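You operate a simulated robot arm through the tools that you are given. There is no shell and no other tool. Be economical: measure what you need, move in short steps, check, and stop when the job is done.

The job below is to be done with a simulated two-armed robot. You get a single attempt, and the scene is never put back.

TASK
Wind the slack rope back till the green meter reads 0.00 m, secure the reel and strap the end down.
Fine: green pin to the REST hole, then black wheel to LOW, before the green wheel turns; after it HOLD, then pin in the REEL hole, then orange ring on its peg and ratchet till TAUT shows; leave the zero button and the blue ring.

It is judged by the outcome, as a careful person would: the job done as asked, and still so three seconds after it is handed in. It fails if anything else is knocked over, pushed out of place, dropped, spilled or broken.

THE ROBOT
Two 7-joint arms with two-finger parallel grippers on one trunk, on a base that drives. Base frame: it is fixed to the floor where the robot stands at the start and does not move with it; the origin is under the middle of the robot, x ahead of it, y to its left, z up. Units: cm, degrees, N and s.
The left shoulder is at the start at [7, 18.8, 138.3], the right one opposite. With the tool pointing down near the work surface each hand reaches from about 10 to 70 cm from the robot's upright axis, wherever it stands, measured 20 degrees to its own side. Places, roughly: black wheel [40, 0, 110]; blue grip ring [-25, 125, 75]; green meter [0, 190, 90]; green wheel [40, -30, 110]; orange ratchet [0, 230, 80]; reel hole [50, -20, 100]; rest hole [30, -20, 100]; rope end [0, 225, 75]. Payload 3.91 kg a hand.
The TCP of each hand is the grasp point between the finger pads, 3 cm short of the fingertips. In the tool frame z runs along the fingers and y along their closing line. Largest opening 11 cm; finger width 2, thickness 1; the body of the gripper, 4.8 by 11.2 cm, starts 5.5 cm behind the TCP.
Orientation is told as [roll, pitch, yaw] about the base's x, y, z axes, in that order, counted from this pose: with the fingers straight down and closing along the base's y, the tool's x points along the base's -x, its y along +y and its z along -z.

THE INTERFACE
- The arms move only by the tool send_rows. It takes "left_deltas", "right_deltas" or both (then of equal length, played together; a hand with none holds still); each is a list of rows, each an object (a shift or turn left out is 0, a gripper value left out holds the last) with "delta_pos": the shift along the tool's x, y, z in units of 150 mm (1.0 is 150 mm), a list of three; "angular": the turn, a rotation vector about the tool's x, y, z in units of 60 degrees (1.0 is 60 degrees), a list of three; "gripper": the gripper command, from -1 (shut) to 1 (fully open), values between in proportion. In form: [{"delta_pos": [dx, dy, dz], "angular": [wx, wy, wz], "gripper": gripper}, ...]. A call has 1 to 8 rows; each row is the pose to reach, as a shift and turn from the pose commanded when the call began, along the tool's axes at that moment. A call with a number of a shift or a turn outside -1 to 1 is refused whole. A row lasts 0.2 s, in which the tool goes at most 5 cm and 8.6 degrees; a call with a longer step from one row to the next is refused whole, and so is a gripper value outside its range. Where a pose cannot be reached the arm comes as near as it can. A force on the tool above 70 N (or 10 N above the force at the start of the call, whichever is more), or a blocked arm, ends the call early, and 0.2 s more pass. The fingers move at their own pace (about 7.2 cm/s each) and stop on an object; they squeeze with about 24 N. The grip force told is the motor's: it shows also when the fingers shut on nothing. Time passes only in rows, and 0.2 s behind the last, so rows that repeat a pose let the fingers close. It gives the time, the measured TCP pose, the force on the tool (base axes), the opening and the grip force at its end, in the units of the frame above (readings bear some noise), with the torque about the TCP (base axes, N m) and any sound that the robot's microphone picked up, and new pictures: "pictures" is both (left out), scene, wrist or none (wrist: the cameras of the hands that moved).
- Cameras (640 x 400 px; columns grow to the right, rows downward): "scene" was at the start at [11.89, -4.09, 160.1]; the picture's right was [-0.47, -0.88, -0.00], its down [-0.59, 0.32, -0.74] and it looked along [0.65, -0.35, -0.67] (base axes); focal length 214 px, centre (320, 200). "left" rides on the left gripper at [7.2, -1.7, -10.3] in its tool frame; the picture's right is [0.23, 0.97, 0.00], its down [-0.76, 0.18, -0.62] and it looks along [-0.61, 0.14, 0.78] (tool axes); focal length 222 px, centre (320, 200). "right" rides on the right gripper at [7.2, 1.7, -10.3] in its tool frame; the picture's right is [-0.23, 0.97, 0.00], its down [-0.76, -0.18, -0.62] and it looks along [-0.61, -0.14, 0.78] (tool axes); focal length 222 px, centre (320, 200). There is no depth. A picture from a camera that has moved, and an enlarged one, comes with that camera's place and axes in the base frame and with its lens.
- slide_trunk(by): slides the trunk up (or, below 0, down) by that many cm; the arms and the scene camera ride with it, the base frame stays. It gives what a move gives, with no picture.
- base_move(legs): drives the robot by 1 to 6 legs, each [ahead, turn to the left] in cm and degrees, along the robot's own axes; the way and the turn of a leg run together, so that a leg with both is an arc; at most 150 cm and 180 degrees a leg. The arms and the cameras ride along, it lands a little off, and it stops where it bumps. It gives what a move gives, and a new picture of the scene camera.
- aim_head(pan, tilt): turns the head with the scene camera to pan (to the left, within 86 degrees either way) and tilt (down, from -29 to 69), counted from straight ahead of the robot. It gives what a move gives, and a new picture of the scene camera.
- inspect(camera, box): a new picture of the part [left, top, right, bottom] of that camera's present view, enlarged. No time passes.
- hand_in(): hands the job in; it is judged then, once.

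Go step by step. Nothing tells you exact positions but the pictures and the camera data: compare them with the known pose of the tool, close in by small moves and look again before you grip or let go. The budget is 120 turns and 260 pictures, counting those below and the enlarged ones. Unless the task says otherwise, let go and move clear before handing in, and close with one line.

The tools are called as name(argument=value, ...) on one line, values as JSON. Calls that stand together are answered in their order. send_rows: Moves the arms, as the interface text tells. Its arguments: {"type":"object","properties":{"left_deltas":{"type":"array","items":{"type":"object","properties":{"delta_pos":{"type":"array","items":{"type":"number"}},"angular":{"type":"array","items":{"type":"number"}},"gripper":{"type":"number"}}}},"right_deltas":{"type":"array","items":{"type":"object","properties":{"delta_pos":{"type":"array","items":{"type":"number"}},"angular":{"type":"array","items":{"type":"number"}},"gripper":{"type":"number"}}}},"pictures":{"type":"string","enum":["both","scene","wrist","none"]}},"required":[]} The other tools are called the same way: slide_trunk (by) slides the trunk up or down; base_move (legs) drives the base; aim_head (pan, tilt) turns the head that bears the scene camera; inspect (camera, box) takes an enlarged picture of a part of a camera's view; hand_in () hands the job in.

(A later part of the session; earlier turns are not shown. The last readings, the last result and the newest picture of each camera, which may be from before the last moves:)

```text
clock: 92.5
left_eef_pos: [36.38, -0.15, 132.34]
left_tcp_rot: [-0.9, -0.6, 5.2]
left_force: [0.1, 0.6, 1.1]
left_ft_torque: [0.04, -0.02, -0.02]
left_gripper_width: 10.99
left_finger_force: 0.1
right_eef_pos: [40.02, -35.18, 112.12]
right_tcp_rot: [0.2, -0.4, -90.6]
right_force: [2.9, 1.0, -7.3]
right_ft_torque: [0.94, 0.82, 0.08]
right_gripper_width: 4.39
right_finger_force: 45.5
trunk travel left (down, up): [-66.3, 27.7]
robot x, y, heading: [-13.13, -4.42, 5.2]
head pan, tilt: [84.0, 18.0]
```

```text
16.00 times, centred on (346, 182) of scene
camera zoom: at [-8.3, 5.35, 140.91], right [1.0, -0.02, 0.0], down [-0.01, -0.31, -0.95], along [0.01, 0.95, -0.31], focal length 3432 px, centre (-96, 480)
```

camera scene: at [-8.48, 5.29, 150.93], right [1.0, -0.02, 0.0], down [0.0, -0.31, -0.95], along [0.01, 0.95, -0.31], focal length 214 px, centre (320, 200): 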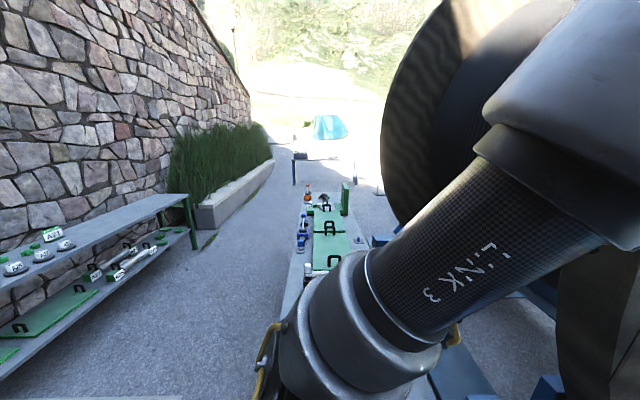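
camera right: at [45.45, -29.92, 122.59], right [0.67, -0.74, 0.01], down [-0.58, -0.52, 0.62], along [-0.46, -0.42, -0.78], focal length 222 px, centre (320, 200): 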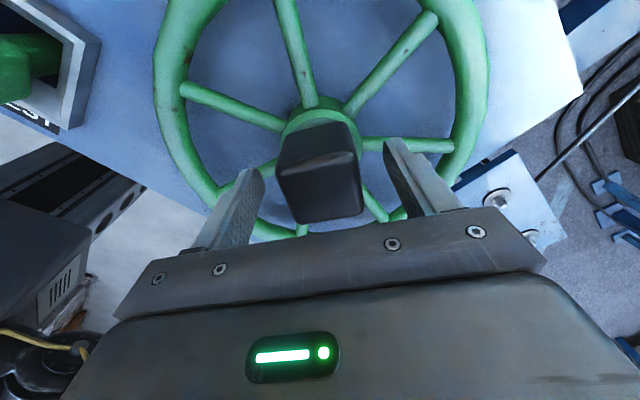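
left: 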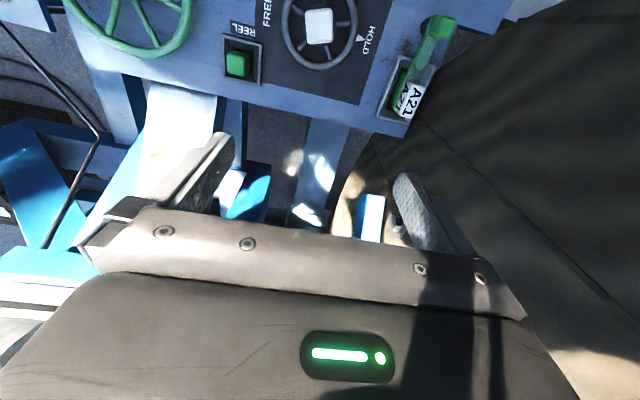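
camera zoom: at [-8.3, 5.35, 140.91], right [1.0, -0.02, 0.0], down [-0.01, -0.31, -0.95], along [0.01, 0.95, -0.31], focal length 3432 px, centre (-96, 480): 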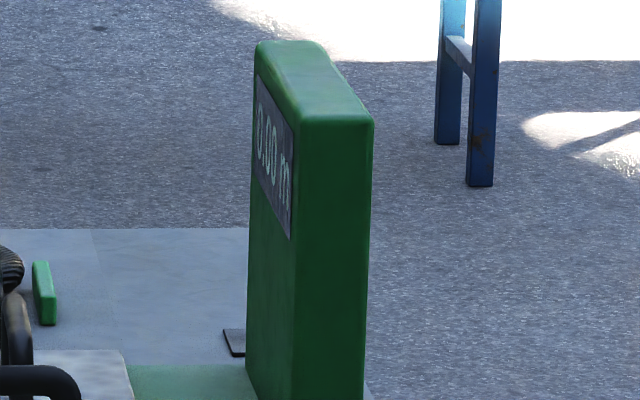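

0.00 is stable. Releasing, lifting, and rotating the hand back 70° for the next job.

send_rows(right_deltas=[{"gripper": 0.2}, {"gripper": 0.2}, {"gripper": 0.2}], pictures="none")

slide_trunk(by=10)

inspect(camera="scene", box=[334, 180, 358, 195])

send_rows(right_deltas=[{"angular": [0, 0, 0.14]}, {"angular": [0, 0, 0.28]}, {"angular": [0, 0, 0.42]}, {"angular": [0, 0, 0.56]}, {"angular": [0, 0, 0.7]}, {"angular": [0, 0, 0.84]}, {"angular": [0, 0, 0.98]}, {"angular": [0, 0, 1.0]}], pictures="none")

base_move(legs=[[-8, 0], [0, 31.4]])

```text
clock: 93.3
left_eef_pos: [36.14, -0.15, 132.42]
left_tcp_rot: [-0.9, -0.7, 5.2]
left_force: [-0.8, 0.2, 0.1]
left_ft_torque: [-0.02, 0.01, -0.01]
left_gripper_width: 11.02
left_finger_force: 0.2
right_eef_pos: [39.89, -34.99, 112.17]
right_tcp_rot: [0.3, -0.4, -90.5]
right_force: [0.1, 0.7, -0.6]
right_ft_torque: [0.02, 0.01, 0.02]
right_gripper_width: 6.6
right_finger_force: 0.0
trunk travel left (down, up): [-66.3, 27.7]
robot x, y, heading: [-12.72, -4.18, 5.1]
head pan, tilt: [84.0, 18.0]
```

```text
clock: 94.6
left_eef_pos: [36.21, -0.21, 142.46]
left_tcp_rot: [-1.0, -0.5, 5.2]
left_force: [-1.4, -0.5, 0.2]
left_ft_torque: [-0.02, 0.01, -0.02]
left_gripper_width: 11.02
left_finger_force: 0.1
right_eef_pos: [39.89, -35.0, 122.17]
right_tcp_rot: [0.1, -0.2, -90.5]
right_force: [1.0, 0.1, 0.5]
right_ft_torque: [-0.02, 0.0, 0.0]
right_gripper_width: 6.6
right_finger_force: 0.1
trunk travel left (down, up): [-76.3, 17.7]
robot x, y, heading: [-13.23, -4.41, 5.0]
head pan, tilt: [84.0, 18.0]
```

```text
16.00 times, centred on (346, 188) of scene
camera zoom: at [-8.44, 5.37, 150.92], right [1.0, -0.02, 0.0], down [-0.01, -0.31, -0.95], along [0.01, 0.95, -0.31], focal length 3432 px, centre (-96, 400)
```

zoom: 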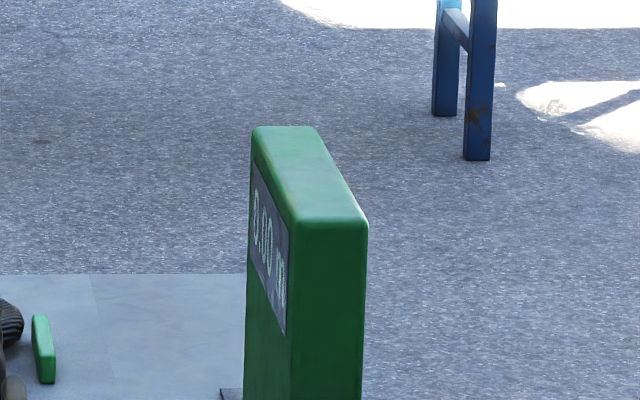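

```text
clock: 96.4
left_eef_pos: [36.11, -0.1, 142.38]
left_tcp_rot: [-0.9, -0.5, 5.3]
left_force: [0.2, -0.5, 0.0]
left_ft_torque: [-0.01, 0.0, -0.05]
left_gripper_width: 11.0
left_finger_force: 0.0
right_eef_pos: [39.85, -34.96, 122.06]
right_tcp_rot: [0.4, 0.1, -150.6]
right_force: [0.2, -0.3, 0.3]
right_ft_torque: [0.0, 0.03, -0.02]
right_gripper_width: 6.6
right_finger_force: 0.0
trunk travel left (down, up): [-76.3, 17.7]
robot x, y, heading: [-12.82, -4.21, 5.0]
head pan, tilt: [84.0, 18.0]
```

```text
clock: 99.0
left_eef_pos: [19.14, 23.78, 142.44]
left_tcp_rot: [-0.8, -0.6, 36.1]
left_force: [-1.0, -0.6, -0.3]
left_ft_torque: [-0.01, -0.02, 0.01]
left_gripper_width: 11.02
left_finger_force: 0.2
right_eef_pos: [40.33, -4.4, 122.21]
right_tcp_rot: [0.3, 0.1, -119.8]
right_force: [0.4, -0.3, 0.3]
right_ft_torque: [0.01, -0.04, -0.02]
right_gripper_width: 6.62
right_finger_force: 0.0
trunk travel left (down, up): [-76.3, 17.7]
robot x, y, heading: [-20.92, -5.05, 36.2]
head pan, tilt: [84.0, 18.0]
camera scene: at [-22.1, 5.79, 150.93], right [0.87, 0.5, 0.0], down [0.15, -0.27, -0.95], along [-0.48, 0.82, -0.31], focal length 214 px, centre (320, 200)
```

scene: 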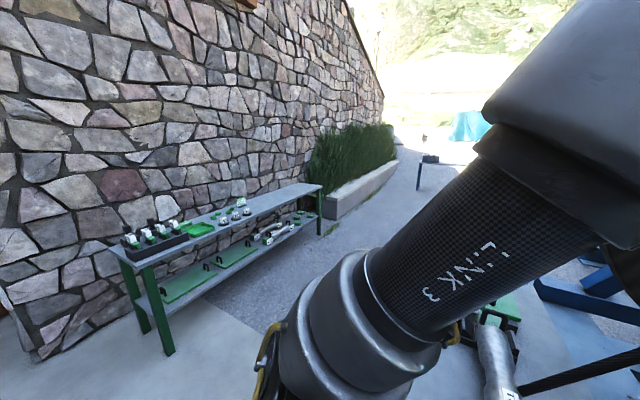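

send_rows(right_deltas=[{"delta_pos": [0.05, -0.08, 0], "angular": [0, 0, 0.08]}, {"delta_pos": [0.098, -0.164, 0], "angular": [0, 0, 0.153]}, {"delta_pos": [0.098, -0.164, 0], "angular": [0, 0, 0.153]}], pictures="none")

aim_head(pan=-35, tilt=42)

inspect(camera="right", box=[160, 20, 480, 220])

```text
clock: 99.8
left_eef_pos: [19.3, 23.74, 142.37]
left_tcp_rot: [-0.8, -0.6, 36.1]
left_force: [-0.1, -0.5, 0.3]
left_ft_torque: [0.01, -0.01, 0.01]
left_gripper_width: 10.97
left_finger_force: 0.0
right_eef_pos: [38.79, -1.59, 122.16]
right_tcp_rot: [0.3, 0.1, -129.0]
right_force: [1.1, -0.1, 0.2]
right_ft_torque: [-0.01, 0.0, 0.0]
right_gripper_width: 6.57
right_finger_force: 0.1
trunk travel left (down, up): [-76.3, 17.7]
robot x, y, heading: [-21.11, -4.99, 35.9]
head pan, tilt: [84.0, 18.0]
```

```text
clock: 101.8
left_eef_pos: [19.21, 23.91, 142.5]
left_tcp_rot: [-1.0, -0.5, 36.2]
left_force: [-0.5, -0.8, 0.8]
left_ft_torque: [0.01, -0.01, -0.02]
left_gripper_width: 10.99
left_finger_force: 0.0
right_eef_pos: [38.79, -1.67, 122.12]
right_tcp_rot: [0.3, 0.0, -128.7]
right_force: [0.1, -0.5, -0.4]
right_ft_torque: [0.01, 0.03, -0.01]
right_gripper_width: 6.62
right_finger_force: 0.0
trunk travel left (down, up): [-76.3, 17.7]
robot x, y, heading: [-21.03, -5.23, 35.9]
head pan, tilt: [-35.0, 42.0]
camera scene: at [-8.99, -2.07, 147.16], right [0.02, -1.0, 0.0], down [-0.67, -0.01, -0.74], along [0.74, 0.01, -0.67], focal length 214 px, centre (320, 200)
```

scene: 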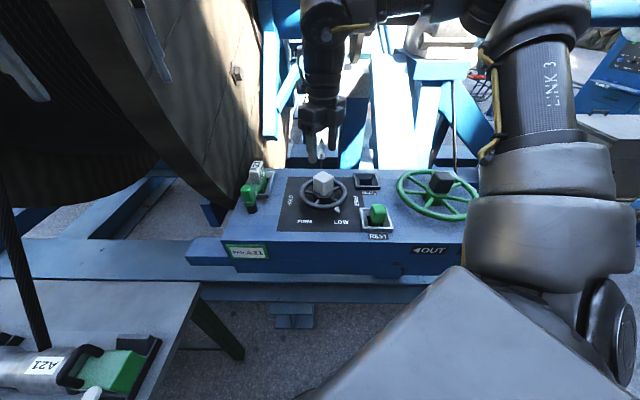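

```text
2.00 times, centred on (320, 120) of right
camera zoom: at [44.76, 2.85, 132.6], right [0.62, -0.79, 0.01], down [-0.62, -0.48, 0.62], along [-0.49, -0.39, -0.78], focal length 444 px, centre (320, 360)
```

zoom: 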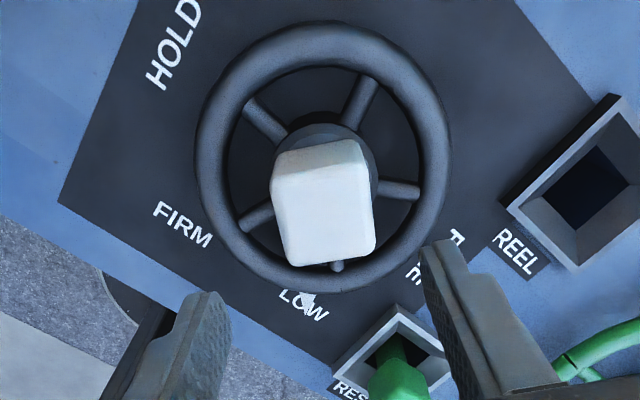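

Aligned with the knob. Lowering, gripping and turning back −120° to HOLD.

slide_trunk(by=-10)

send_rows(right_deltas=[{"gripper": -0.5}, {"gripper": -0.5}, {"gripper": -0.5}, {"gripper": -0.5}], pictures="wrist")

send_rows(right_deltas=[{"angular": [0, 0, 0.125]}, {"angular": [0, 0, 0.25]}, {"angular": [0, 0, 0.375]}, {"angular": [0, 0, 0.5]}, {"angular": [0, 0, 0.625]}, {"angular": [0, 0, 0.75]}, {"angular": [0, 0, 0.875]}, {"angular": [0, 0, 1.0]}], pictures="wrist")

```text
clock: 103.1
left_eef_pos: [19.25, 23.74, 132.3]
left_tcp_rot: [-0.9, -0.6, 36.0]
left_force: [-0.6, -0.4, 0.0]
left_ft_torque: [-0.02, -0.01, 0.0]
left_gripper_width: 11.0
left_finger_force: 0.0
right_eef_pos: [38.82, -1.88, 112.09]
right_tcp_rot: [0.4, 0.1, -128.8]
right_force: [-0.2, -0.7, -0.1]
right_ft_torque: [0.01, 0.02, 0.03]
right_gripper_width: 6.58
right_finger_force: 0.1
trunk travel left (down, up): [-66.3, 27.7]
robot x, y, heading: [-21.3, -4.9, 35.9]
head pan, tilt: [-35.0, 42.0]
```

```text
clock: 104.1
left_eef_pos: [19.48, 23.69, 132.37]
left_tcp_rot: [-0.8, -0.5, 36.1]
left_force: [0.1, -0.1, -0.1]
left_ft_torque: [-0.02, -0.01, -0.02]
left_gripper_width: 11.0
left_finger_force: 0.1
right_eef_pos: [39.06, -1.81, 112.02]
right_tcp_rot: [0.1, 0.2, -128.9]
right_force: [15.7, -4.2, 14.4]
right_ft_torque: [0.57, 1.13, -0.08]
right_gripper_width: 4.38
right_finger_force: 45.1
trunk travel left (down, up): [-66.3, 27.7]
robot x, y, heading: [-20.46, -5.01, 36.1]
head pan, tilt: [-35.0, 42.0]
camera right: at [44.97, 2.69, 122.59], right [0.61, -0.79, 0.0], down [-0.62, -0.48, 0.62], along [-0.49, -0.38, -0.79], focal length 222 px, centre (320, 200)
```

right: 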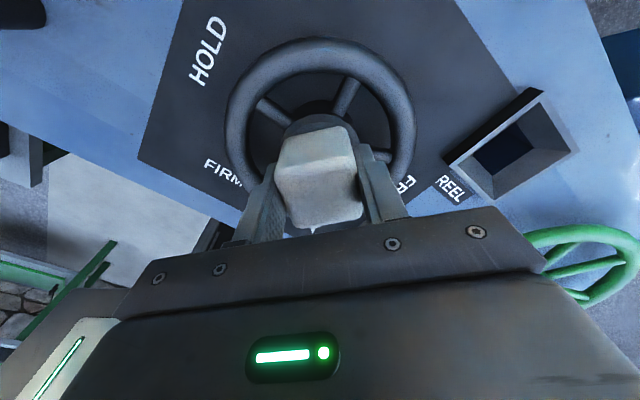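

```text
clock: 105.9
left_eef_pos: [19.64, 23.6, 132.46]
left_tcp_rot: [-0.7, -0.5, 36.0]
left_force: [0.4, 0.1, 0.2]
left_ft_torque: [0.02, 0.01, 0.0]
left_gripper_width: 10.98
left_finger_force: 0.1
right_eef_pos: [39.03, -2.02, 112.09]
right_tcp_rot: [0.1, 0.5, 171.1]
right_force: [24.9, -6.8, 24.0]
right_ft_torque: [0.16, -0.31, 0.01]
right_gripper_width: 4.39
right_finger_force: 44.8
trunk travel left (down, up): [-66.3, 27.7]
robot x, y, heading: [-20.86, -5.08, 36.2]
head pan, tilt: [-35.0, 42.0]
camera right: at [45.97, -4.83, 122.51], right [-0.38, -0.93, 0.0], down [-0.73, 0.3, 0.62], along [-0.57, 0.23, -0.79], focal length 222 px, centre (320, 200)
```

right: 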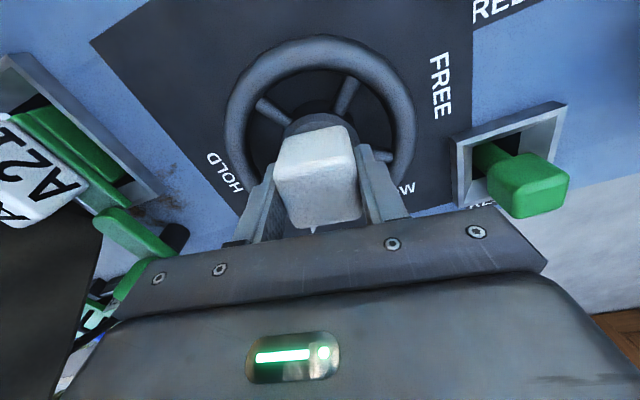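

send_rows(right_deltas=[{"angular": [0, 0, 0.125]}, {"angular": [0, 0, 0.25]}, {"angular": [0, 0, 0.375]}, {"angular": [0, 0, 0.5]}, {"angular": [0, 0, 0.625]}, {"angular": [0, 0, 0.75]}, {"angular": [0, 0, 0.875]}, {"angular": [0, 0, 1.0]}], pictures="none")

send_rows(right_deltas=[{"gripper": 0.2}, {"gripper": 0.2}, {"gripper": 0.2}], pictures="none")

slide_trunk(by=10)

inspect(camera="scene", box=[220, 120, 460, 270])

inspect(camera="right", box=[0, 0, 640, 400])

```text
clock: 107.7
left_eef_pos: [19.37, 23.58, 132.46]
left_tcp_rot: [-0.8, -0.6, 36.1]
left_force: [0.4, -0.6, 0.1]
left_ft_torque: [0.0, 0.0, 0.03]
left_gripper_width: 11.01
left_finger_force: 0.0
right_eef_pos: [38.92, -2.04, 112.0]
right_tcp_rot: [-0.1, 0.2, 110.9]
right_force: [8.0, -13.7, 4.2]
right_ft_torque: [-1.54, 0.9, -0.05]
right_gripper_width: 4.4
right_finger_force: 44.7
trunk travel left (down, up): [-66.3, 27.7]
robot x, y, heading: [-20.84, -5.31, 36.1]
head pan, tilt: [-35.0, 42.0]
```

```text
clock: 108.5
left_eef_pos: [19.27, 23.87, 132.5]
left_tcp_rot: [-0.9, -0.6, 36.1]
left_force: [0.4, 0.0, -0.2]
left_ft_torque: [0.0, -0.03, 0.0]
left_gripper_width: 11.02
left_finger_force: 0.0
right_eef_pos: [38.89, -1.71, 112.26]
right_tcp_rot: [-0.3, 0.2, 111.2]
right_force: [0.7, -0.2, -0.2]
right_ft_torque: [-0.01, -0.01, -0.03]
right_gripper_width: 6.6
right_finger_force: 0.1
trunk travel left (down, up): [-66.3, 27.7]
robot x, y, heading: [-20.58, -5.15, 35.8]
head pan, tilt: [-35.0, 42.0]
```

```text
clock: 109.8
left_eef_pos: [19.4, 23.86, 142.43]
left_tcp_rot: [-0.9, -0.5, 36.2]
left_force: [-0.3, -0.8, 0.2]
left_ft_torque: [0.02, 0.03, 0.02]
left_gripper_width: 10.98
left_finger_force: 0.0
right_eef_pos: [38.86, -1.75, 122.11]
right_tcp_rot: [-0.3, 0.3, 111.1]
right_force: [-0.2, 0.0, 0.0]
right_ft_torque: [-0.04, 0.04, -0.04]
right_gripper_width: 6.61
right_finger_force: 0.0
trunk travel left (down, up): [-76.3, 17.7]
robot x, y, heading: [-20.96, -4.82, 36.2]
head pan, tilt: [-35.0, 42.0]
```

```text
2.67 times, centred on (340, 195) of scene
camera zoom: at [-8.95, -2.1, 147.15], right [0.02, -1.0, 0.0], down [-0.67, -0.01, -0.74], along [0.74, 0.01, -0.67], focal length 572 px, centre (267, 213)
```

zoom: 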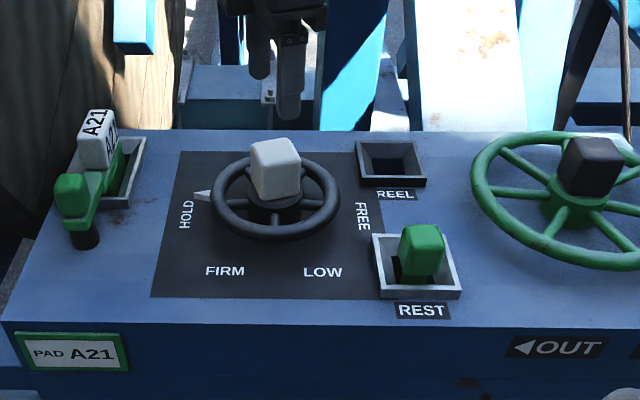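

```text
1.00 times, centred on (320, 200) of right (not enlarged: the box is as wide or as high as the picture)
camera zoom: at [40.0, -9.09, 132.59], right [-0.99, -0.14, -0.01], down [-0.11, 0.78, 0.62], along [-0.08, 0.61, -0.78], focal length 222 px, centre (320, 200)
```

zoom: 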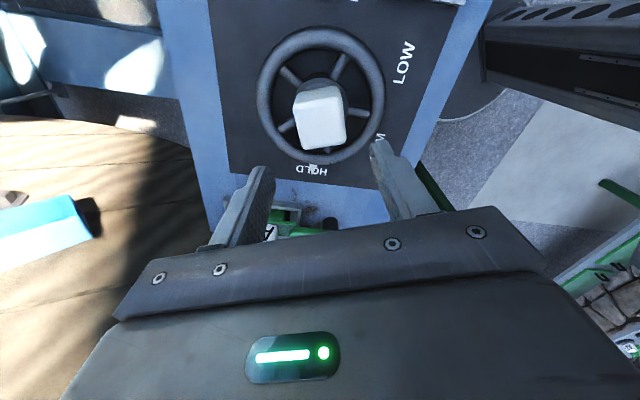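

HOLD confirmed. Now back to the REST hole to take the pin.

base_move(legs=[[-8, 0], [0, -12.7]])

inspect(camera="right", box=[0, 0, 640, 400])

```text
clock: 111.7
left_eef_pos: [17.98, 9.31, 142.53]
left_tcp_rot: [-0.9, -0.8, 23.1]
left_force: [0.1, -0.7, 0.1]
left_ft_torque: [0.0, -0.03, 0.04]
left_gripper_width: 10.99
left_finger_force: 0.0
right_eef_pos: [31.45, -20.14, 122.27]
right_tcp_rot: [-0.5, 0.2, 98.1]
right_force: [-0.2, 0.5, 0.0]
right_ft_torque: [0.06, -0.03, 0.01]
right_gripper_width: 6.61
right_finger_force: 0.1
trunk travel left (down, up): [-76.3, 17.7]
robot x, y, heading: [-27.33, -9.55, 23.1]
head pan, tilt: [-35.0, 42.0]
camera scene: at [-15.26, -9.78, 147.18], right [-0.21, -0.98, 0.0], down [-0.65, 0.14, -0.74], along [0.73, -0.15, -0.67], focal length 214 px, centre (320, 200)
```

scene: 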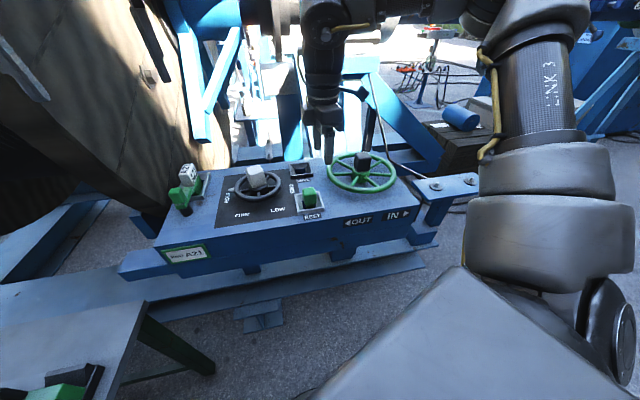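

```text
1.00 times, centred on (320, 200) of right (not enlarged: the box is as wide or as high as the picture)
camera zoom: at [30.86, -27.48, 132.67], right [-1.0, 0.09, -0.01], down [0.06, 0.78, 0.62], along [0.06, 0.62, -0.78], focal length 222 px, centre (320, 200)
```

zoom: 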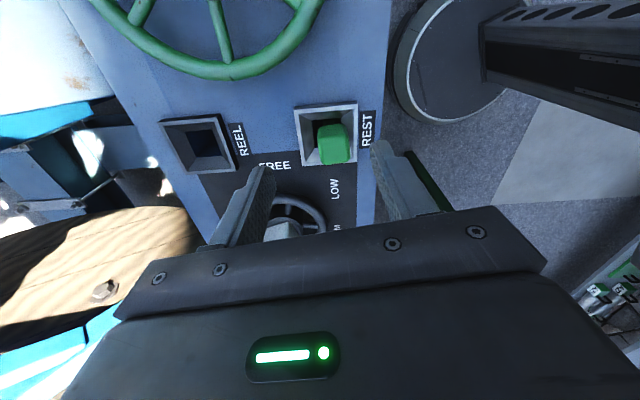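

send_rows(right_deltas=[{"delta_pos": [-0.12, 0.012, 0], "angular": [0, 0, 0.067], "gripper": 0.05}, {"delta_pos": [-0.239, 0.024, 0], "angular": [0, 0, 0.067], "gripper": 0.05}, {"delta_pos": [-0.239, 0.024, 0], "angular": [0, 0, 0.067], "gripper": 0.05}], pictures="none")

slide_trunk(by=-8)

inspect(camera="right", box=[160, 60, 480, 260])

inspect(camera="scene", box=[230, 80, 390, 180])

```text
clock: 112.5
left_eef_pos: [18.16, 9.4, 142.54]
left_tcp_rot: [-0.9, -0.6, 23.1]
left_force: [-0.7, 0.4, -0.3]
left_ft_torque: [0.01, -0.01, 0.0]
left_gripper_width: 11.0
left_finger_force: 0.0
right_eef_pos: [30.73, -16.71, 121.97]
right_tcp_rot: [-0.4, 0.0, 94.0]
right_force: [-0.7, -0.4, -0.2]
right_ft_torque: [-0.03, -0.01, -0.03]
right_gripper_width: 5.76
right_finger_force: 0.1
trunk travel left (down, up): [-76.3, 17.7]
robot x, y, heading: [-27.77, -9.27, 22.9]
head pan, tilt: [-35.0, 42.0]
```

```text
clock: 113.7
left_eef_pos: [18.19, 9.44, 134.51]
left_tcp_rot: [-0.9, -0.6, 23.1]
left_force: [-0.2, -0.5, -0.2]
left_ft_torque: [0.04, 0.01, 0.0]
left_gripper_width: 11.02
left_finger_force: 0.0
right_eef_pos: [30.76, -16.68, 113.91]
right_tcp_rot: [-0.4, 0.1, 94.2]
right_force: [-0.2, 0.8, 0.1]
right_ft_torque: [-0.03, 0.01, -0.01]
right_gripper_width: 5.8
right_finger_force: 0.0
trunk travel left (down, up): [-68.3, 25.7]
robot x, y, heading: [-27.8, -9.43, 22.9]
head pan, tilt: [-35.0, 42.0]
```

```text
2.00 times, centred on (320, 160) of right
camera zoom: at [29.58, -24.02, 124.43], right [-0.99, 0.16, -0.01], down [0.12, 0.77, 0.62], along [0.1, 0.61, -0.78], focal length 444 px, centre (320, 280)
```

zoom: 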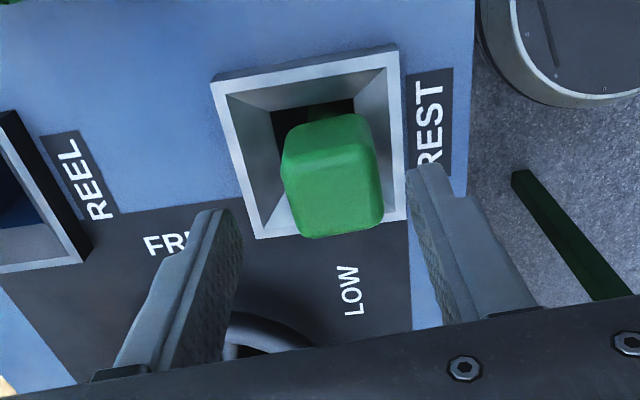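

```text
4.00 times, centred on (310, 130) of scene
camera zoom: at [-15.09, -9.62, 139.16], right [-0.21, -0.98, 0.0], down [-0.65, 0.14, -0.74], along [0.73, -0.15, -0.67], focal length 858 px, centre (360, 480)
```

zoom: 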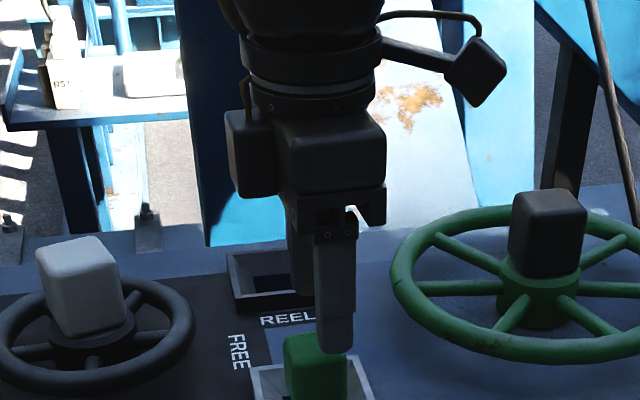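

send_rows(right_deltas=[{"delta_pos": [-0.025, 0.022, 0]}, {"delta_pos": [-0.025, 0.022, 0]}], pictures="none")

slide_trunk(by=-3.9)

send_rows(right_deltas=[{"gripper": -0.6}, {"gripper": -0.6}, {"gripper": -0.6}, {"gripper": -0.6}], pictures="wrist")

inspect(camera="scene", box=[230, 80, 390, 180])

```text
clock: 114.3
left_eef_pos: [18.13, 9.43, 134.38]
left_tcp_rot: [-1.0, -0.6, 23.1]
left_force: [0.1, 0.4, -0.4]
left_ft_torque: [-0.01, 0.01, -0.01]
left_gripper_width: 10.98
left_finger_force: 0.1
right_eef_pos: [30.36, -16.4, 114.05]
right_tcp_rot: [-0.5, 0.0, 94.1]
right_force: [-0.4, 0.7, -0.5]
right_ft_torque: [0.02, 0.0, -0.01]
right_gripper_width: 5.77
right_finger_force: 0.1
trunk travel left (down, up): [-68.3, 25.7]
robot x, y, heading: [-27.28, -9.79, 23.1]
head pan, tilt: [-35.0, 42.0]
```

```text
clock: 115.1
left_eef_pos: [18.22, 9.43, 130.6]
left_tcp_rot: [-1.0, -0.6, 23.1]
left_force: [0.3, 0.2, -0.1]
left_ft_torque: [-0.02, 0.04, 0.0]
left_gripper_width: 11.02
left_finger_force: 0.0
right_eef_pos: [30.37, -16.44, 110.11]
right_tcp_rot: [-0.5, -0.1, 94.1]
right_force: [0.3, -0.1, 0.2]
right_ft_torque: [0.0, -0.03, 0.02]
right_gripper_width: 5.78
right_finger_force: 0.0
trunk travel left (down, up): [-64.4, 29.6]
robot x, y, heading: [-27.24, -9.67, 23.0]
head pan, tilt: [-35.0, 42.0]
```

```text
clock: 116.1
left_eef_pos: [18.3, 9.33, 130.56]
left_tcp_rot: [-0.9, -0.6, 23.1]
left_force: [-0.7, -0.9, 0.3]
left_ft_torque: [0.0, -0.02, 0.0]
left_gripper_width: 11.03
left_finger_force: 0.2
right_eef_pos: [30.32, -16.4, 110.22]
right_tcp_rot: [-0.5, 0.0, 94.0]
right_force: [0.2, -0.1, 1.8]
right_ft_torque: [-0.03, 0.06, -0.02]
right_gripper_width: 3.59
right_finger_force: 23.9
trunk travel left (down, up): [-64.4, 29.6]
robot x, y, heading: [-27.11, -9.8, 23.0]
head pan, tilt: [-35.0, 42.0]
camera right: at [29.22, -23.75, 120.53], right [-0.99, 0.16, -0.01], down [0.12, 0.77, 0.63], along [0.1, 0.62, -0.78], focal length 222 px, centre (320, 200)
```

right: 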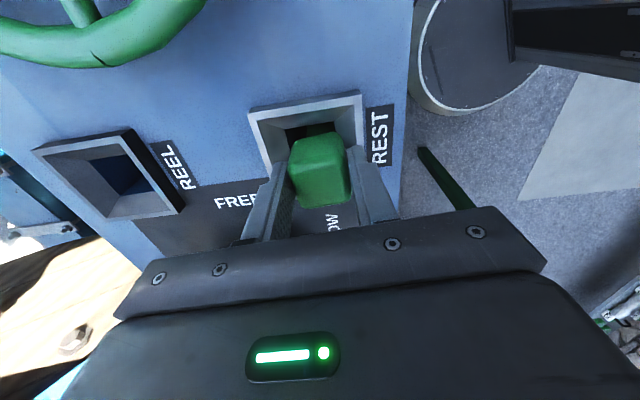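

```text
4.00 times, centred on (310, 130) of scene
camera zoom: at [-15.1, -9.61, 135.26], right [-0.21, -0.98, 0.0], down [-0.65, 0.14, -0.74], along [0.73, -0.15, -0.67], focal length 858 px, centre (360, 480)
```

zoom: 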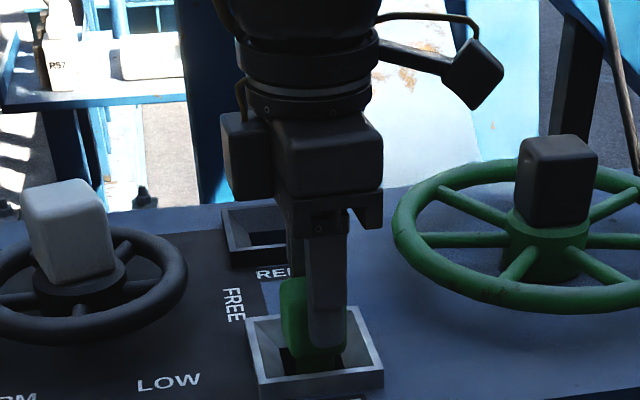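

Pin gripped. Lifting it with the trunk.

slide_trunk(by=14)

inspect(camera="scene", box=[230, 110, 390, 210])

inspect(camera="right", box=[0, 0, 640, 400])

```text
clock: 117.8
left_eef_pos: [18.38, 9.47, 144.57]
left_tcp_rot: [-0.9, -0.5, 23.1]
left_force: [-0.3, -0.2, -0.5]
left_ft_torque: [-0.03, 0.01, 0.03]
left_gripper_width: 11.0
left_finger_force: 0.1
right_eef_pos: [30.35, -16.32, 124.06]
right_tcp_rot: [-0.4, 0.0, 94.1]
right_force: [0.4, -0.1, -4.3]
right_ft_torque: [-0.01, 0.02, 0.03]
right_gripper_width: 3.59
right_finger_force: 23.8
trunk travel left (down, up): [-78.4, 15.6]
robot x, y, heading: [-26.83, -9.73, 23.1]
head pan, tilt: [-35.0, 42.0]
```

```text
4.00 times, centred on (310, 160) of scene
camera zoom: at [-15.0, -9.62, 149.25], right [-0.21, -0.98, 0.0], down [-0.66, 0.14, -0.74], along [0.73, -0.15, -0.67], focal length 858 px, centre (360, 360)
```

zoom: 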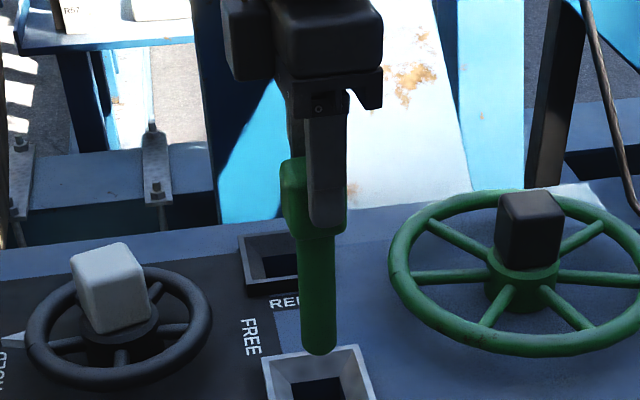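

```text
1.00 times, centred on (320, 200) of right (not enlarged: the box is as wide or as high as the picture)
camera zoom: at [29.31, -23.76, 134.47], right [-0.99, 0.16, -0.01], down [0.12, 0.77, 0.62], along [0.1, 0.62, -0.78], focal length 222 px, centre (320, 200)
```

zoom: 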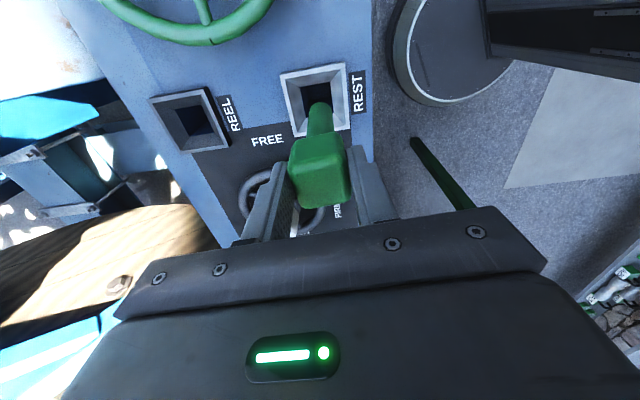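

The pin hangs nearly straight (tip offset about +0.25, +0.35 cm). I'll raise 4 cm more and drive so the hand comes over the REEL hole.

slide_trunk(by=4)

base_move(legs=[[19, 0], [0, -7.3]])

inspect(camera="right", box=[0, 0, 640, 400])

```text
clock: 118.6
left_eef_pos: [18.42, 9.31, 148.42]
left_tcp_rot: [-0.8, -0.5, 23.1]
left_force: [-1.6, 0.4, -0.7]
left_ft_torque: [0.02, -0.01, -0.01]
left_gripper_width: 11.01
left_finger_force: 0.0
right_eef_pos: [30.45, -16.35, 128.03]
right_tcp_rot: [-0.4, 0.0, 94.1]
right_force: [1.0, 0.0, -4.1]
right_ft_torque: [-0.01, 0.0, 0.01]
right_gripper_width: 3.59
right_finger_force: 24.2
trunk travel left (down, up): [-82.4, 11.6]
robot x, y, heading: [-27.17, -9.61, 22.8]
head pan, tilt: [-35.0, 42.0]
```

```text
clock: 120.8
left_eef_pos: [37.49, 11.37, 148.62]
left_tcp_rot: [-1.1, -0.6, 15.9]
left_force: [-0.1, 0.1, -0.2]
left_ft_torque: [-0.01, -0.01, -0.03]
left_gripper_width: 11.0
left_finger_force: 0.1
right_eef_pos: [46.41, -15.91, 128.19]
right_tcp_rot: [-0.6, 0.2, 86.9]
right_force: [0.3, 0.4, -3.8]
right_ft_torque: [0.0, -0.02, -0.03]
right_gripper_width: 3.58
right_finger_force: 24.0
trunk travel left (down, up): [-82.4, 11.6]
robot x, y, heading: [-10.07, -1.97, 16.0]
head pan, tilt: [-35.0, 42.0]
camera scene: at [2.11, -3.4, 153.28], right [-0.33, -0.94, 0.0], down [-0.63, 0.22, -0.74], along [0.7, -0.25, -0.67], focal length 214 px, centre (320, 200)
```

scene: 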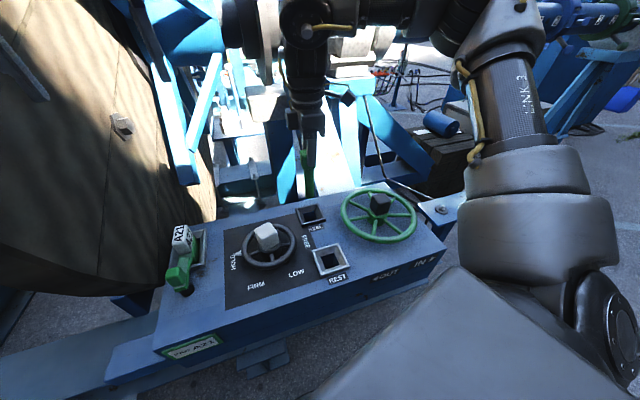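

```text
1.00 times, centred on (320, 200) of right (not enlarged: the box is as wide or as high as the picture)
camera zoom: at [44.3, -22.96, 138.67], right [-0.96, 0.28, -0.01], down [0.21, 0.75, 0.62], along [0.18, 0.6, -0.78], focal length 222 px, centre (320, 200)
```

zoom: 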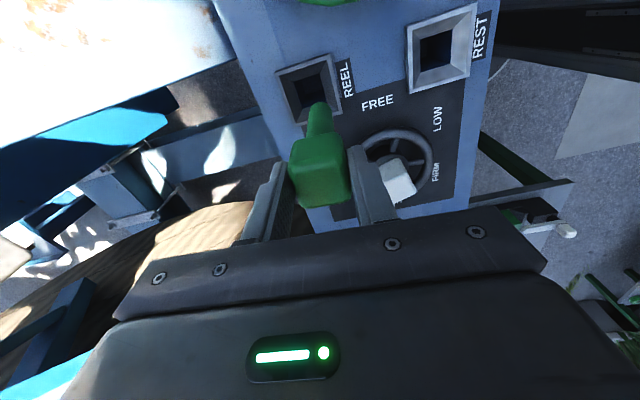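

send_rows(right_deltas=[{"delta_pos": [0.034, -0.052, 0]}, {"delta_pos": [0.034, -0.052, 0]}, {"delta_pos": [0.034, -0.052, 0]}], pictures="none")

slide_trunk(by=-5)

inspect(camera="right", box=[240, 40, 400, 140])

inspect(camera="scene", box=[230, 110, 390, 210])

```text
clock: 121.5
left_eef_pos: [37.79, 10.89, 148.57]
left_tcp_rot: [-0.9, -0.5, 15.8]
left_force: [0.4, -0.8, -1.1]
left_ft_torque: [0.01, -0.02, 0.01]
left_gripper_width: 11.0
left_finger_force: 0.1
right_eef_pos: [47.39, -16.74, 128.07]
right_tcp_rot: [-0.5, 0.0, 86.9]
right_force: [0.6, -0.7, -3.2]
right_ft_torque: [-0.02, 0.01, 0.03]
right_gripper_width: 3.57
right_finger_force: 24.5
trunk travel left (down, up): [-82.4, 11.6]
robot x, y, heading: [-10.13, -2.18, 15.7]
head pan, tilt: [-35.0, 42.0]
```

```text
clock: 122.5
left_eef_pos: [37.77, 11.01, 143.56]
left_tcp_rot: [-0.9, -0.6, 15.9]
left_force: [-0.4, -0.6, -0.2]
left_ft_torque: [-0.04, -0.02, -0.04]
left_gripper_width: 10.99
left_finger_force: 0.1
right_eef_pos: [47.38, -16.66, 123.15]
right_tcp_rot: [-0.5, 0.0, 86.8]
right_force: [-0.4, -0.1, -5.1]
right_ft_torque: [-0.02, 0.0, -0.01]
right_gripper_width: 3.57
right_finger_force: 23.2
trunk travel left (down, up): [-77.4, 16.6]
robot x, y, heading: [-10.05, -2.08, 16.0]
head pan, tilt: [-35.0, 42.0]
```

```text
4.00 times, centred on (320, 90) of right
camera zoom: at [45.26, -23.86, 133.49], right [-0.96, 0.28, -0.01], down [0.21, 0.75, 0.63], along [0.18, 0.6, -0.78], focal length 888 px, centre (320, 640)
```

zoom: 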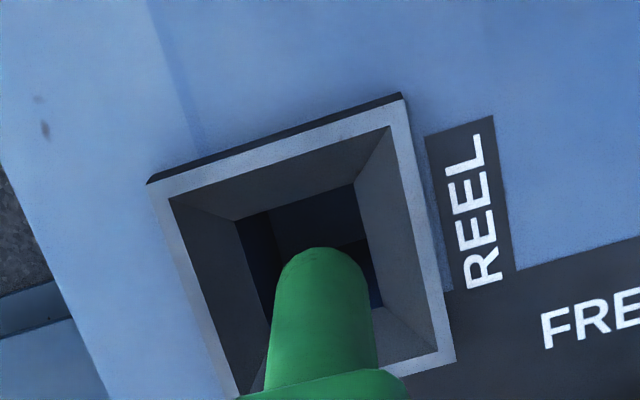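

```text
4.00 times, centred on (310, 160) of scene
camera zoom: at [2.33, -3.78, 148.26], right [-0.33, -0.94, 0.0], down [-0.63, 0.22, -0.74], along [0.7, -0.24, -0.67], focal length 858 px, centre (360, 360)
```

zoom: 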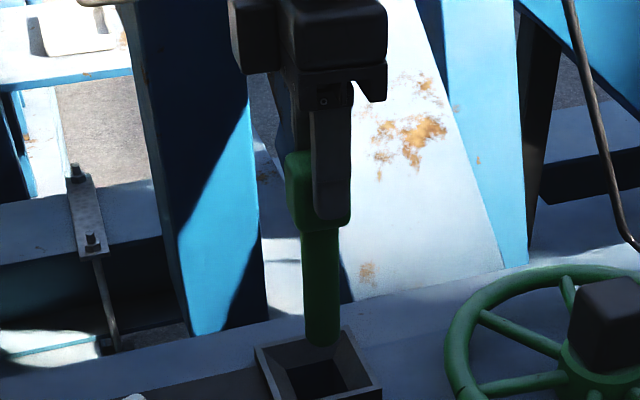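

Tip at [47.7, -16.4], hole center about [47.7, -15.95]. Small +y nudge and lower in stages.

send_rows(right_deltas=[{"delta_pos": [-0.027, 0, 0]}, {"delta_pos": [-0.027, 0, 0]}], pictures="none")

slide_trunk(by=-6)

inspect(camera="right", box=[240, 60, 400, 160])

```text
clock: 123.1
left_eef_pos: [37.8, 10.93, 143.46]
left_tcp_rot: [-1.0, -0.5, 15.9]
left_force: [0.3, 1.0, 0.4]
left_ft_torque: [0.01, 0.01, 0.01]
left_gripper_width: 11.02
left_finger_force: 0.0
right_eef_pos: [47.24, -16.41, 122.92]
right_tcp_rot: [-0.6, -0.4, 86.9]
right_force: [0.2, -0.6, -3.7]
right_ft_torque: [-0.03, -0.01, 0.0]
right_gripper_width: 3.6
right_finger_force: 23.8
trunk travel left (down, up): [-77.4, 16.6]
robot x, y, heading: [-9.84, -2.35, 15.8]
head pan, tilt: [-35.0, 42.0]
```

```text
clock: 124.1
left_eef_pos: [37.73, 10.97, 137.49]
left_tcp_rot: [-0.9, -0.6, 15.8]
left_force: [0.2, 0.1, 0.1]
left_ft_torque: [0.0, 0.01, -0.02]
left_gripper_width: 10.99
left_finger_force: 0.0
right_eef_pos: [47.29, -16.48, 116.98]
right_tcp_rot: [-0.7, -0.3, 86.9]
right_force: [-0.5, -0.4, -4.4]
right_ft_torque: [-0.01, 0.0, -0.01]
right_gripper_width: 3.58
right_finger_force: 24.5
trunk travel left (down, up): [-71.4, 22.6]
robot x, y, heading: [-10.2, -2.26, 15.9]
head pan, tilt: [-35.0, 42.0]
```

```text
4.00 times, centred on (320, 110) of right
camera zoom: at [45.2, -23.58, 127.38], right [-0.96, 0.28, -0.01], down [0.21, 0.75, 0.63], along [0.18, 0.6, -0.78], focal length 888 px, centre (320, 560)
```

zoom: 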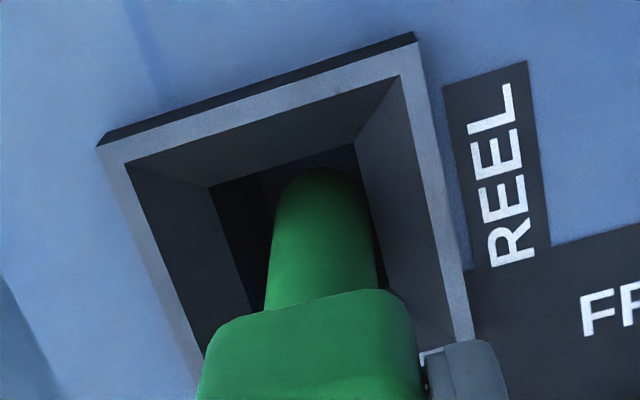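

send_rows(right_deltas=[{"delta_pos": [0, -0.027, 0]}, {"delta_pos": [0, -0.027, 0]}], pictures="none")

slide_trunk(by=-4)

slide_trunk(by=-2.6)

inspect(camera="scene", box=[230, 80, 390, 180])

```text
clock: 124.7
left_eef_pos: [37.92, 11.06, 137.54]
left_tcp_rot: [-0.9, -0.4, 15.9]
left_force: [0.1, 0.2, 0.6]
left_ft_torque: [-0.01, 0.0, 0.0]
left_gripper_width: 10.99
left_finger_force: 0.0
right_eef_pos: [47.66, -16.44, 116.98]
right_tcp_rot: [-0.7, -0.6, 86.9]
right_force: [0.5, -0.2, -3.5]
right_ft_torque: [0.0, 0.0, -0.03]
right_gripper_width: 3.55
right_finger_force: 24.3
trunk travel left (down, up): [-71.4, 22.6]
robot x, y, heading: [-10.28, -1.97, 15.9]
head pan, tilt: [-35.0, 42.0]
```

```text
clock: 125.5
left_eef_pos: [37.8, 11.02, 133.59]
left_tcp_rot: [-0.9, -0.5, 15.9]
left_force: [-0.2, -0.6, -0.1]
left_ft_torque: [0.02, 0.02, 0.0]
left_gripper_width: 11.02
left_finger_force: 0.0
right_eef_pos: [47.63, -16.34, 113.0]
right_tcp_rot: [-0.6, -0.5, 87.0]
right_force: [0.9, -0.5, -3.7]
right_ft_torque: [0.0, -0.02, -0.02]
right_gripper_width: 3.6
right_finger_force: 23.7
trunk travel left (down, up): [-67.4, 26.6]
robot x, y, heading: [-9.77, -2.45, 15.9]
head pan, tilt: [-35.0, 42.0]
```

```text
clock: 126.2
left_eef_pos: [37.64, 11.02, 130.89]
left_tcp_rot: [-0.9, -0.6, 15.9]
left_force: [0.1, -0.1, 0.4]
left_ft_torque: [0.0, 0.0, 0.0]
left_gripper_width: 11.01
left_finger_force: 0.0
right_eef_pos: [47.61, -16.49, 110.23]
right_tcp_rot: [-0.7, -0.5, 86.8]
right_force: [0.3, 0.9, -4.5]
right_ft_torque: [0.0, -0.01, 0.0]
right_gripper_width: 3.6
right_finger_force: 23.9
trunk travel left (down, up): [-64.8, 29.2]
robot x, y, heading: [-10.03, -2.59, 15.9]
head pan, tilt: [-35.0, 42.0]
```

```text
4.00 times, centred on (310, 130) of scene
camera zoom: at [2.32, -3.8, 135.66], right [-0.33, -0.94, 0.0], down [-0.63, 0.22, -0.74], along [0.7, -0.24, -0.67], focal length 858 px, centre (360, 480)
```

zoom: 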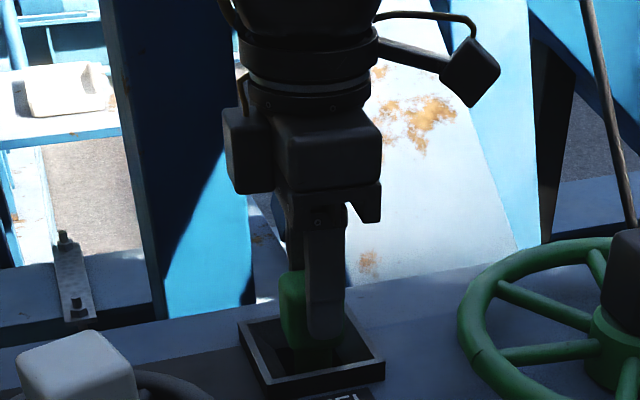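

slide_trunk(by=-0.5)

slide_trunk(by=-0.5)

```text
clock: 126.8
left_eef_pos: [37.52, 10.92, 130.51]
left_tcp_rot: [-0.9, -0.5, 15.8]
left_force: [0.6, 0.4, -0.6]
left_ft_torque: [-0.01, 0.02, 0.01]
left_gripper_width: 11.02
left_finger_force: 0.1
right_eef_pos: [47.56, -16.51, 110.1]
right_tcp_rot: [-0.9, -0.6, 86.9]
right_force: [3.1, -1.8, 15.6]
right_ft_torque: [-0.31, -0.27, 0.04]
right_gripper_width: 3.61
right_finger_force: 24.2
trunk travel left (down, up): [-64.3, 29.7]
robot x, y, heading: [-9.65, -2.13, 15.5]
head pan, tilt: [-35.0, 42.0]
```

```text
clock: 127.3
left_eef_pos: [37.67, 11.08, 129.97]
left_tcp_rot: [-0.9, -0.5, 15.8]
left_force: [-0.1, 0.1, 0.4]
left_ft_torque: [0.0, 0.0, 0.01]
left_gripper_width: 11.01
left_finger_force: 0.0
right_eef_pos: [47.61, -16.3, 109.39]
right_tcp_rot: [-0.8, -0.6, 86.9]
right_force: [4.5, 1.5, 15.0]
right_ft_torque: [0.17, -0.51, -0.01]
right_gripper_width: 3.59
right_finger_force: 23.7
trunk travel left (down, up): [-63.8, 30.2]
robot x, y, heading: [-9.79, -2.43, 16.0]
head pan, tilt: [-35.0, 42.0]
```

Seated at the same height as originally. Releasing and lifting.

send_rows(right_deltas=[{"gripper": 0.05}, {"gripper": 0.05}, {"gripper": 0.05}], pictures="none")

slide_trunk(by=14)

inspect(camera="scene", box=[200, 120, 440, 270])

inspect(camera="right", box=[0, 0, 640, 400])

```text
clock: 128.1
left_eef_pos: [37.75, 10.92, 129.82]
left_tcp_rot: [-0.9, -0.6, 15.8]
left_force: [-0.2, 0.3, 0.4]
left_ft_torque: [-0.05, 0.03, 0.04]
left_gripper_width: 10.99
left_finger_force: 0.2
right_eef_pos: [47.65, -16.42, 109.42]
right_tcp_rot: [-0.7, -0.5, 86.9]
right_force: [-0.3, -0.6, 0.1]
right_ft_torque: [0.02, -0.04, 0.03]
right_gripper_width: 5.78
right_finger_force: 0.0
trunk travel left (down, up): [-63.8, 30.2]
robot x, y, heading: [-9.92, -2.14, 15.8]
head pan, tilt: [-35.0, 42.0]
```

```text
clock: 129.8
left_eef_pos: [37.72, 10.94, 143.96]
left_tcp_rot: [-0.9, -0.6, 16.0]
left_force: [-0.5, 0.5, -0.7]
left_ft_torque: [-0.01, -0.01, 0.02]
left_gripper_width: 11.01
left_finger_force: 0.1
right_eef_pos: [47.74, -16.4, 123.34]
right_tcp_rot: [-0.6, -0.5, 86.9]
right_force: [-0.3, -0.4, -0.1]
right_ft_torque: [0.0, 0.01, -0.03]
right_gripper_width: 5.77
right_finger_force: 0.0
trunk travel left (down, up): [-77.8, 16.2]
robot x, y, heading: [-9.86, -2.72, 15.6]
head pan, tilt: [-35.0, 42.0]
```

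```text
2.67 times, centred on (320, 195) of scene
camera zoom: at [2.33, -3.79, 148.65], right [-0.33, -0.94, 0.0], down [-0.63, 0.22, -0.74], along [0.7, -0.24, -0.67], focal length 572 px, centre (320, 213)
```

zoom: 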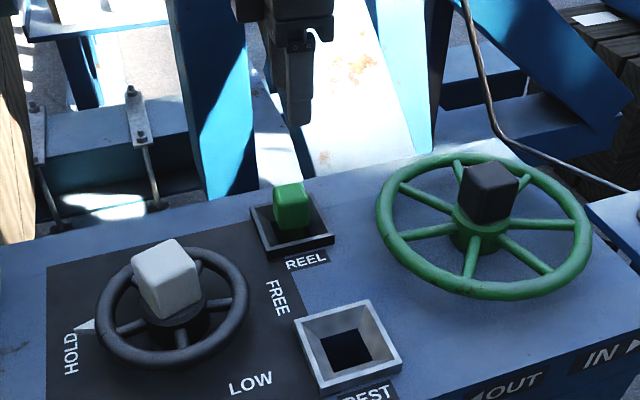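

```text
1.00 times, centred on (320, 200) of right (not enlarged: the box is as wide or as high as the picture)
camera zoom: at [45.55, -23.67, 133.68], right [-0.96, 0.28, -0.01], down [0.21, 0.75, 0.63], along [0.18, 0.6, -0.77], focal length 222 px, centre (320, 200)
```

zoom: 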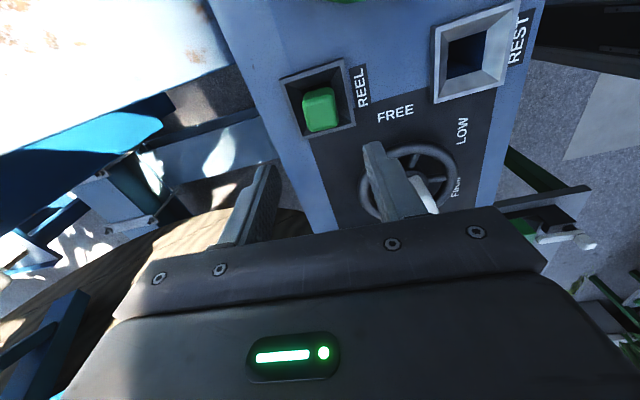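

The panel work is complete. Now driving to the strap station: back out into the aisle, turn left, and head along it.

base_move(legs=[[0, -15.8], [-65, 0], [0, 90]])

aim_head(pan=-10, tilt=22)

```text
clock: 138.2
left_eef_pos: [-75.72, 47.63, 144.02]
left_tcp_rot: [-0.9, -0.6, 90.1]
left_force: [-0.5, 0.3, 0.4]
left_ft_torque: [0.01, 0.03, -0.03]
left_gripper_width: 11.0
left_finger_force: 0.0
right_eef_pos: [-46.64, 49.66, 123.35]
right_tcp_rot: [-0.7, -0.6, 161.2]
right_force: [0.7, 0.1, -0.3]
right_ft_torque: [-0.03, 0.03, 0.01]
right_gripper_width: 5.76
right_finger_force: 0.0
trunk travel left (down, up): [-77.8, 16.2]
robot x, y, heading: [-76.02, -2.18, 89.9]
head pan, tilt: [-35.0, 42.0]
camera scene: at [-71.63, 9.87, 148.66], right [0.82, -0.57, 0.0], down [-0.38, -0.55, -0.74], along [0.43, 0.61, -0.67], focal length 214 px, centre (320, 200)
```

scene: 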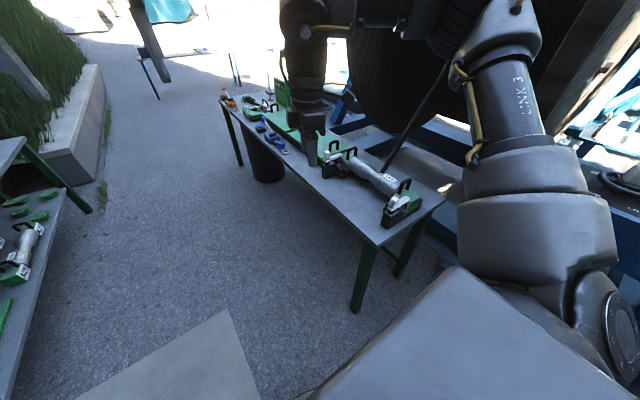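

```text
clock: 139.1
left_eef_pos: [-75.66, 47.64, 143.99]
left_tcp_rot: [-0.8, -0.6, 90.0]
left_force: [-0.3, 0.3, -0.2]
left_ft_torque: [0.01, 0.0, -0.02]
left_gripper_width: 11.0
left_finger_force: 0.0
right_eef_pos: [-46.8, 49.52, 123.34]
right_tcp_rot: [-0.7, -0.5, 161.1]
right_force: [0.2, -0.5, 0.8]
right_ft_torque: [0.01, -0.01, 0.03]
right_gripper_width: 5.8
right_finger_force: 0.0
trunk travel left (down, up): [-77.8, 16.2]
robot x, y, heading: [-75.79, -1.97, 89.8]
head pan, tilt: [-10.0, 22.0]
camera scene: at [-74.85, 12.16, 151.76], right [0.98, -0.17, 0.0], down [-0.07, -0.37, -0.93], along [0.16, 0.91, -0.38], focal length 214 px, centre (320, 200)
```

scene: 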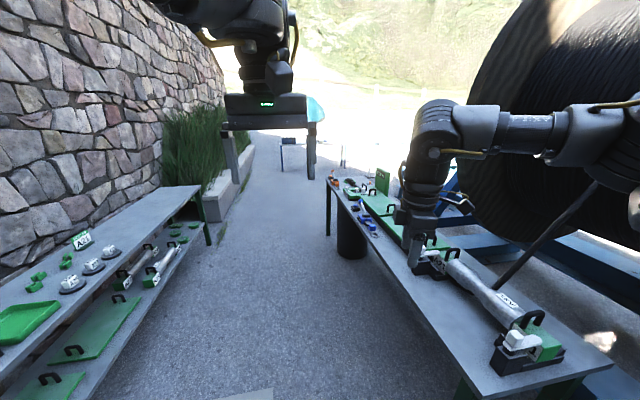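

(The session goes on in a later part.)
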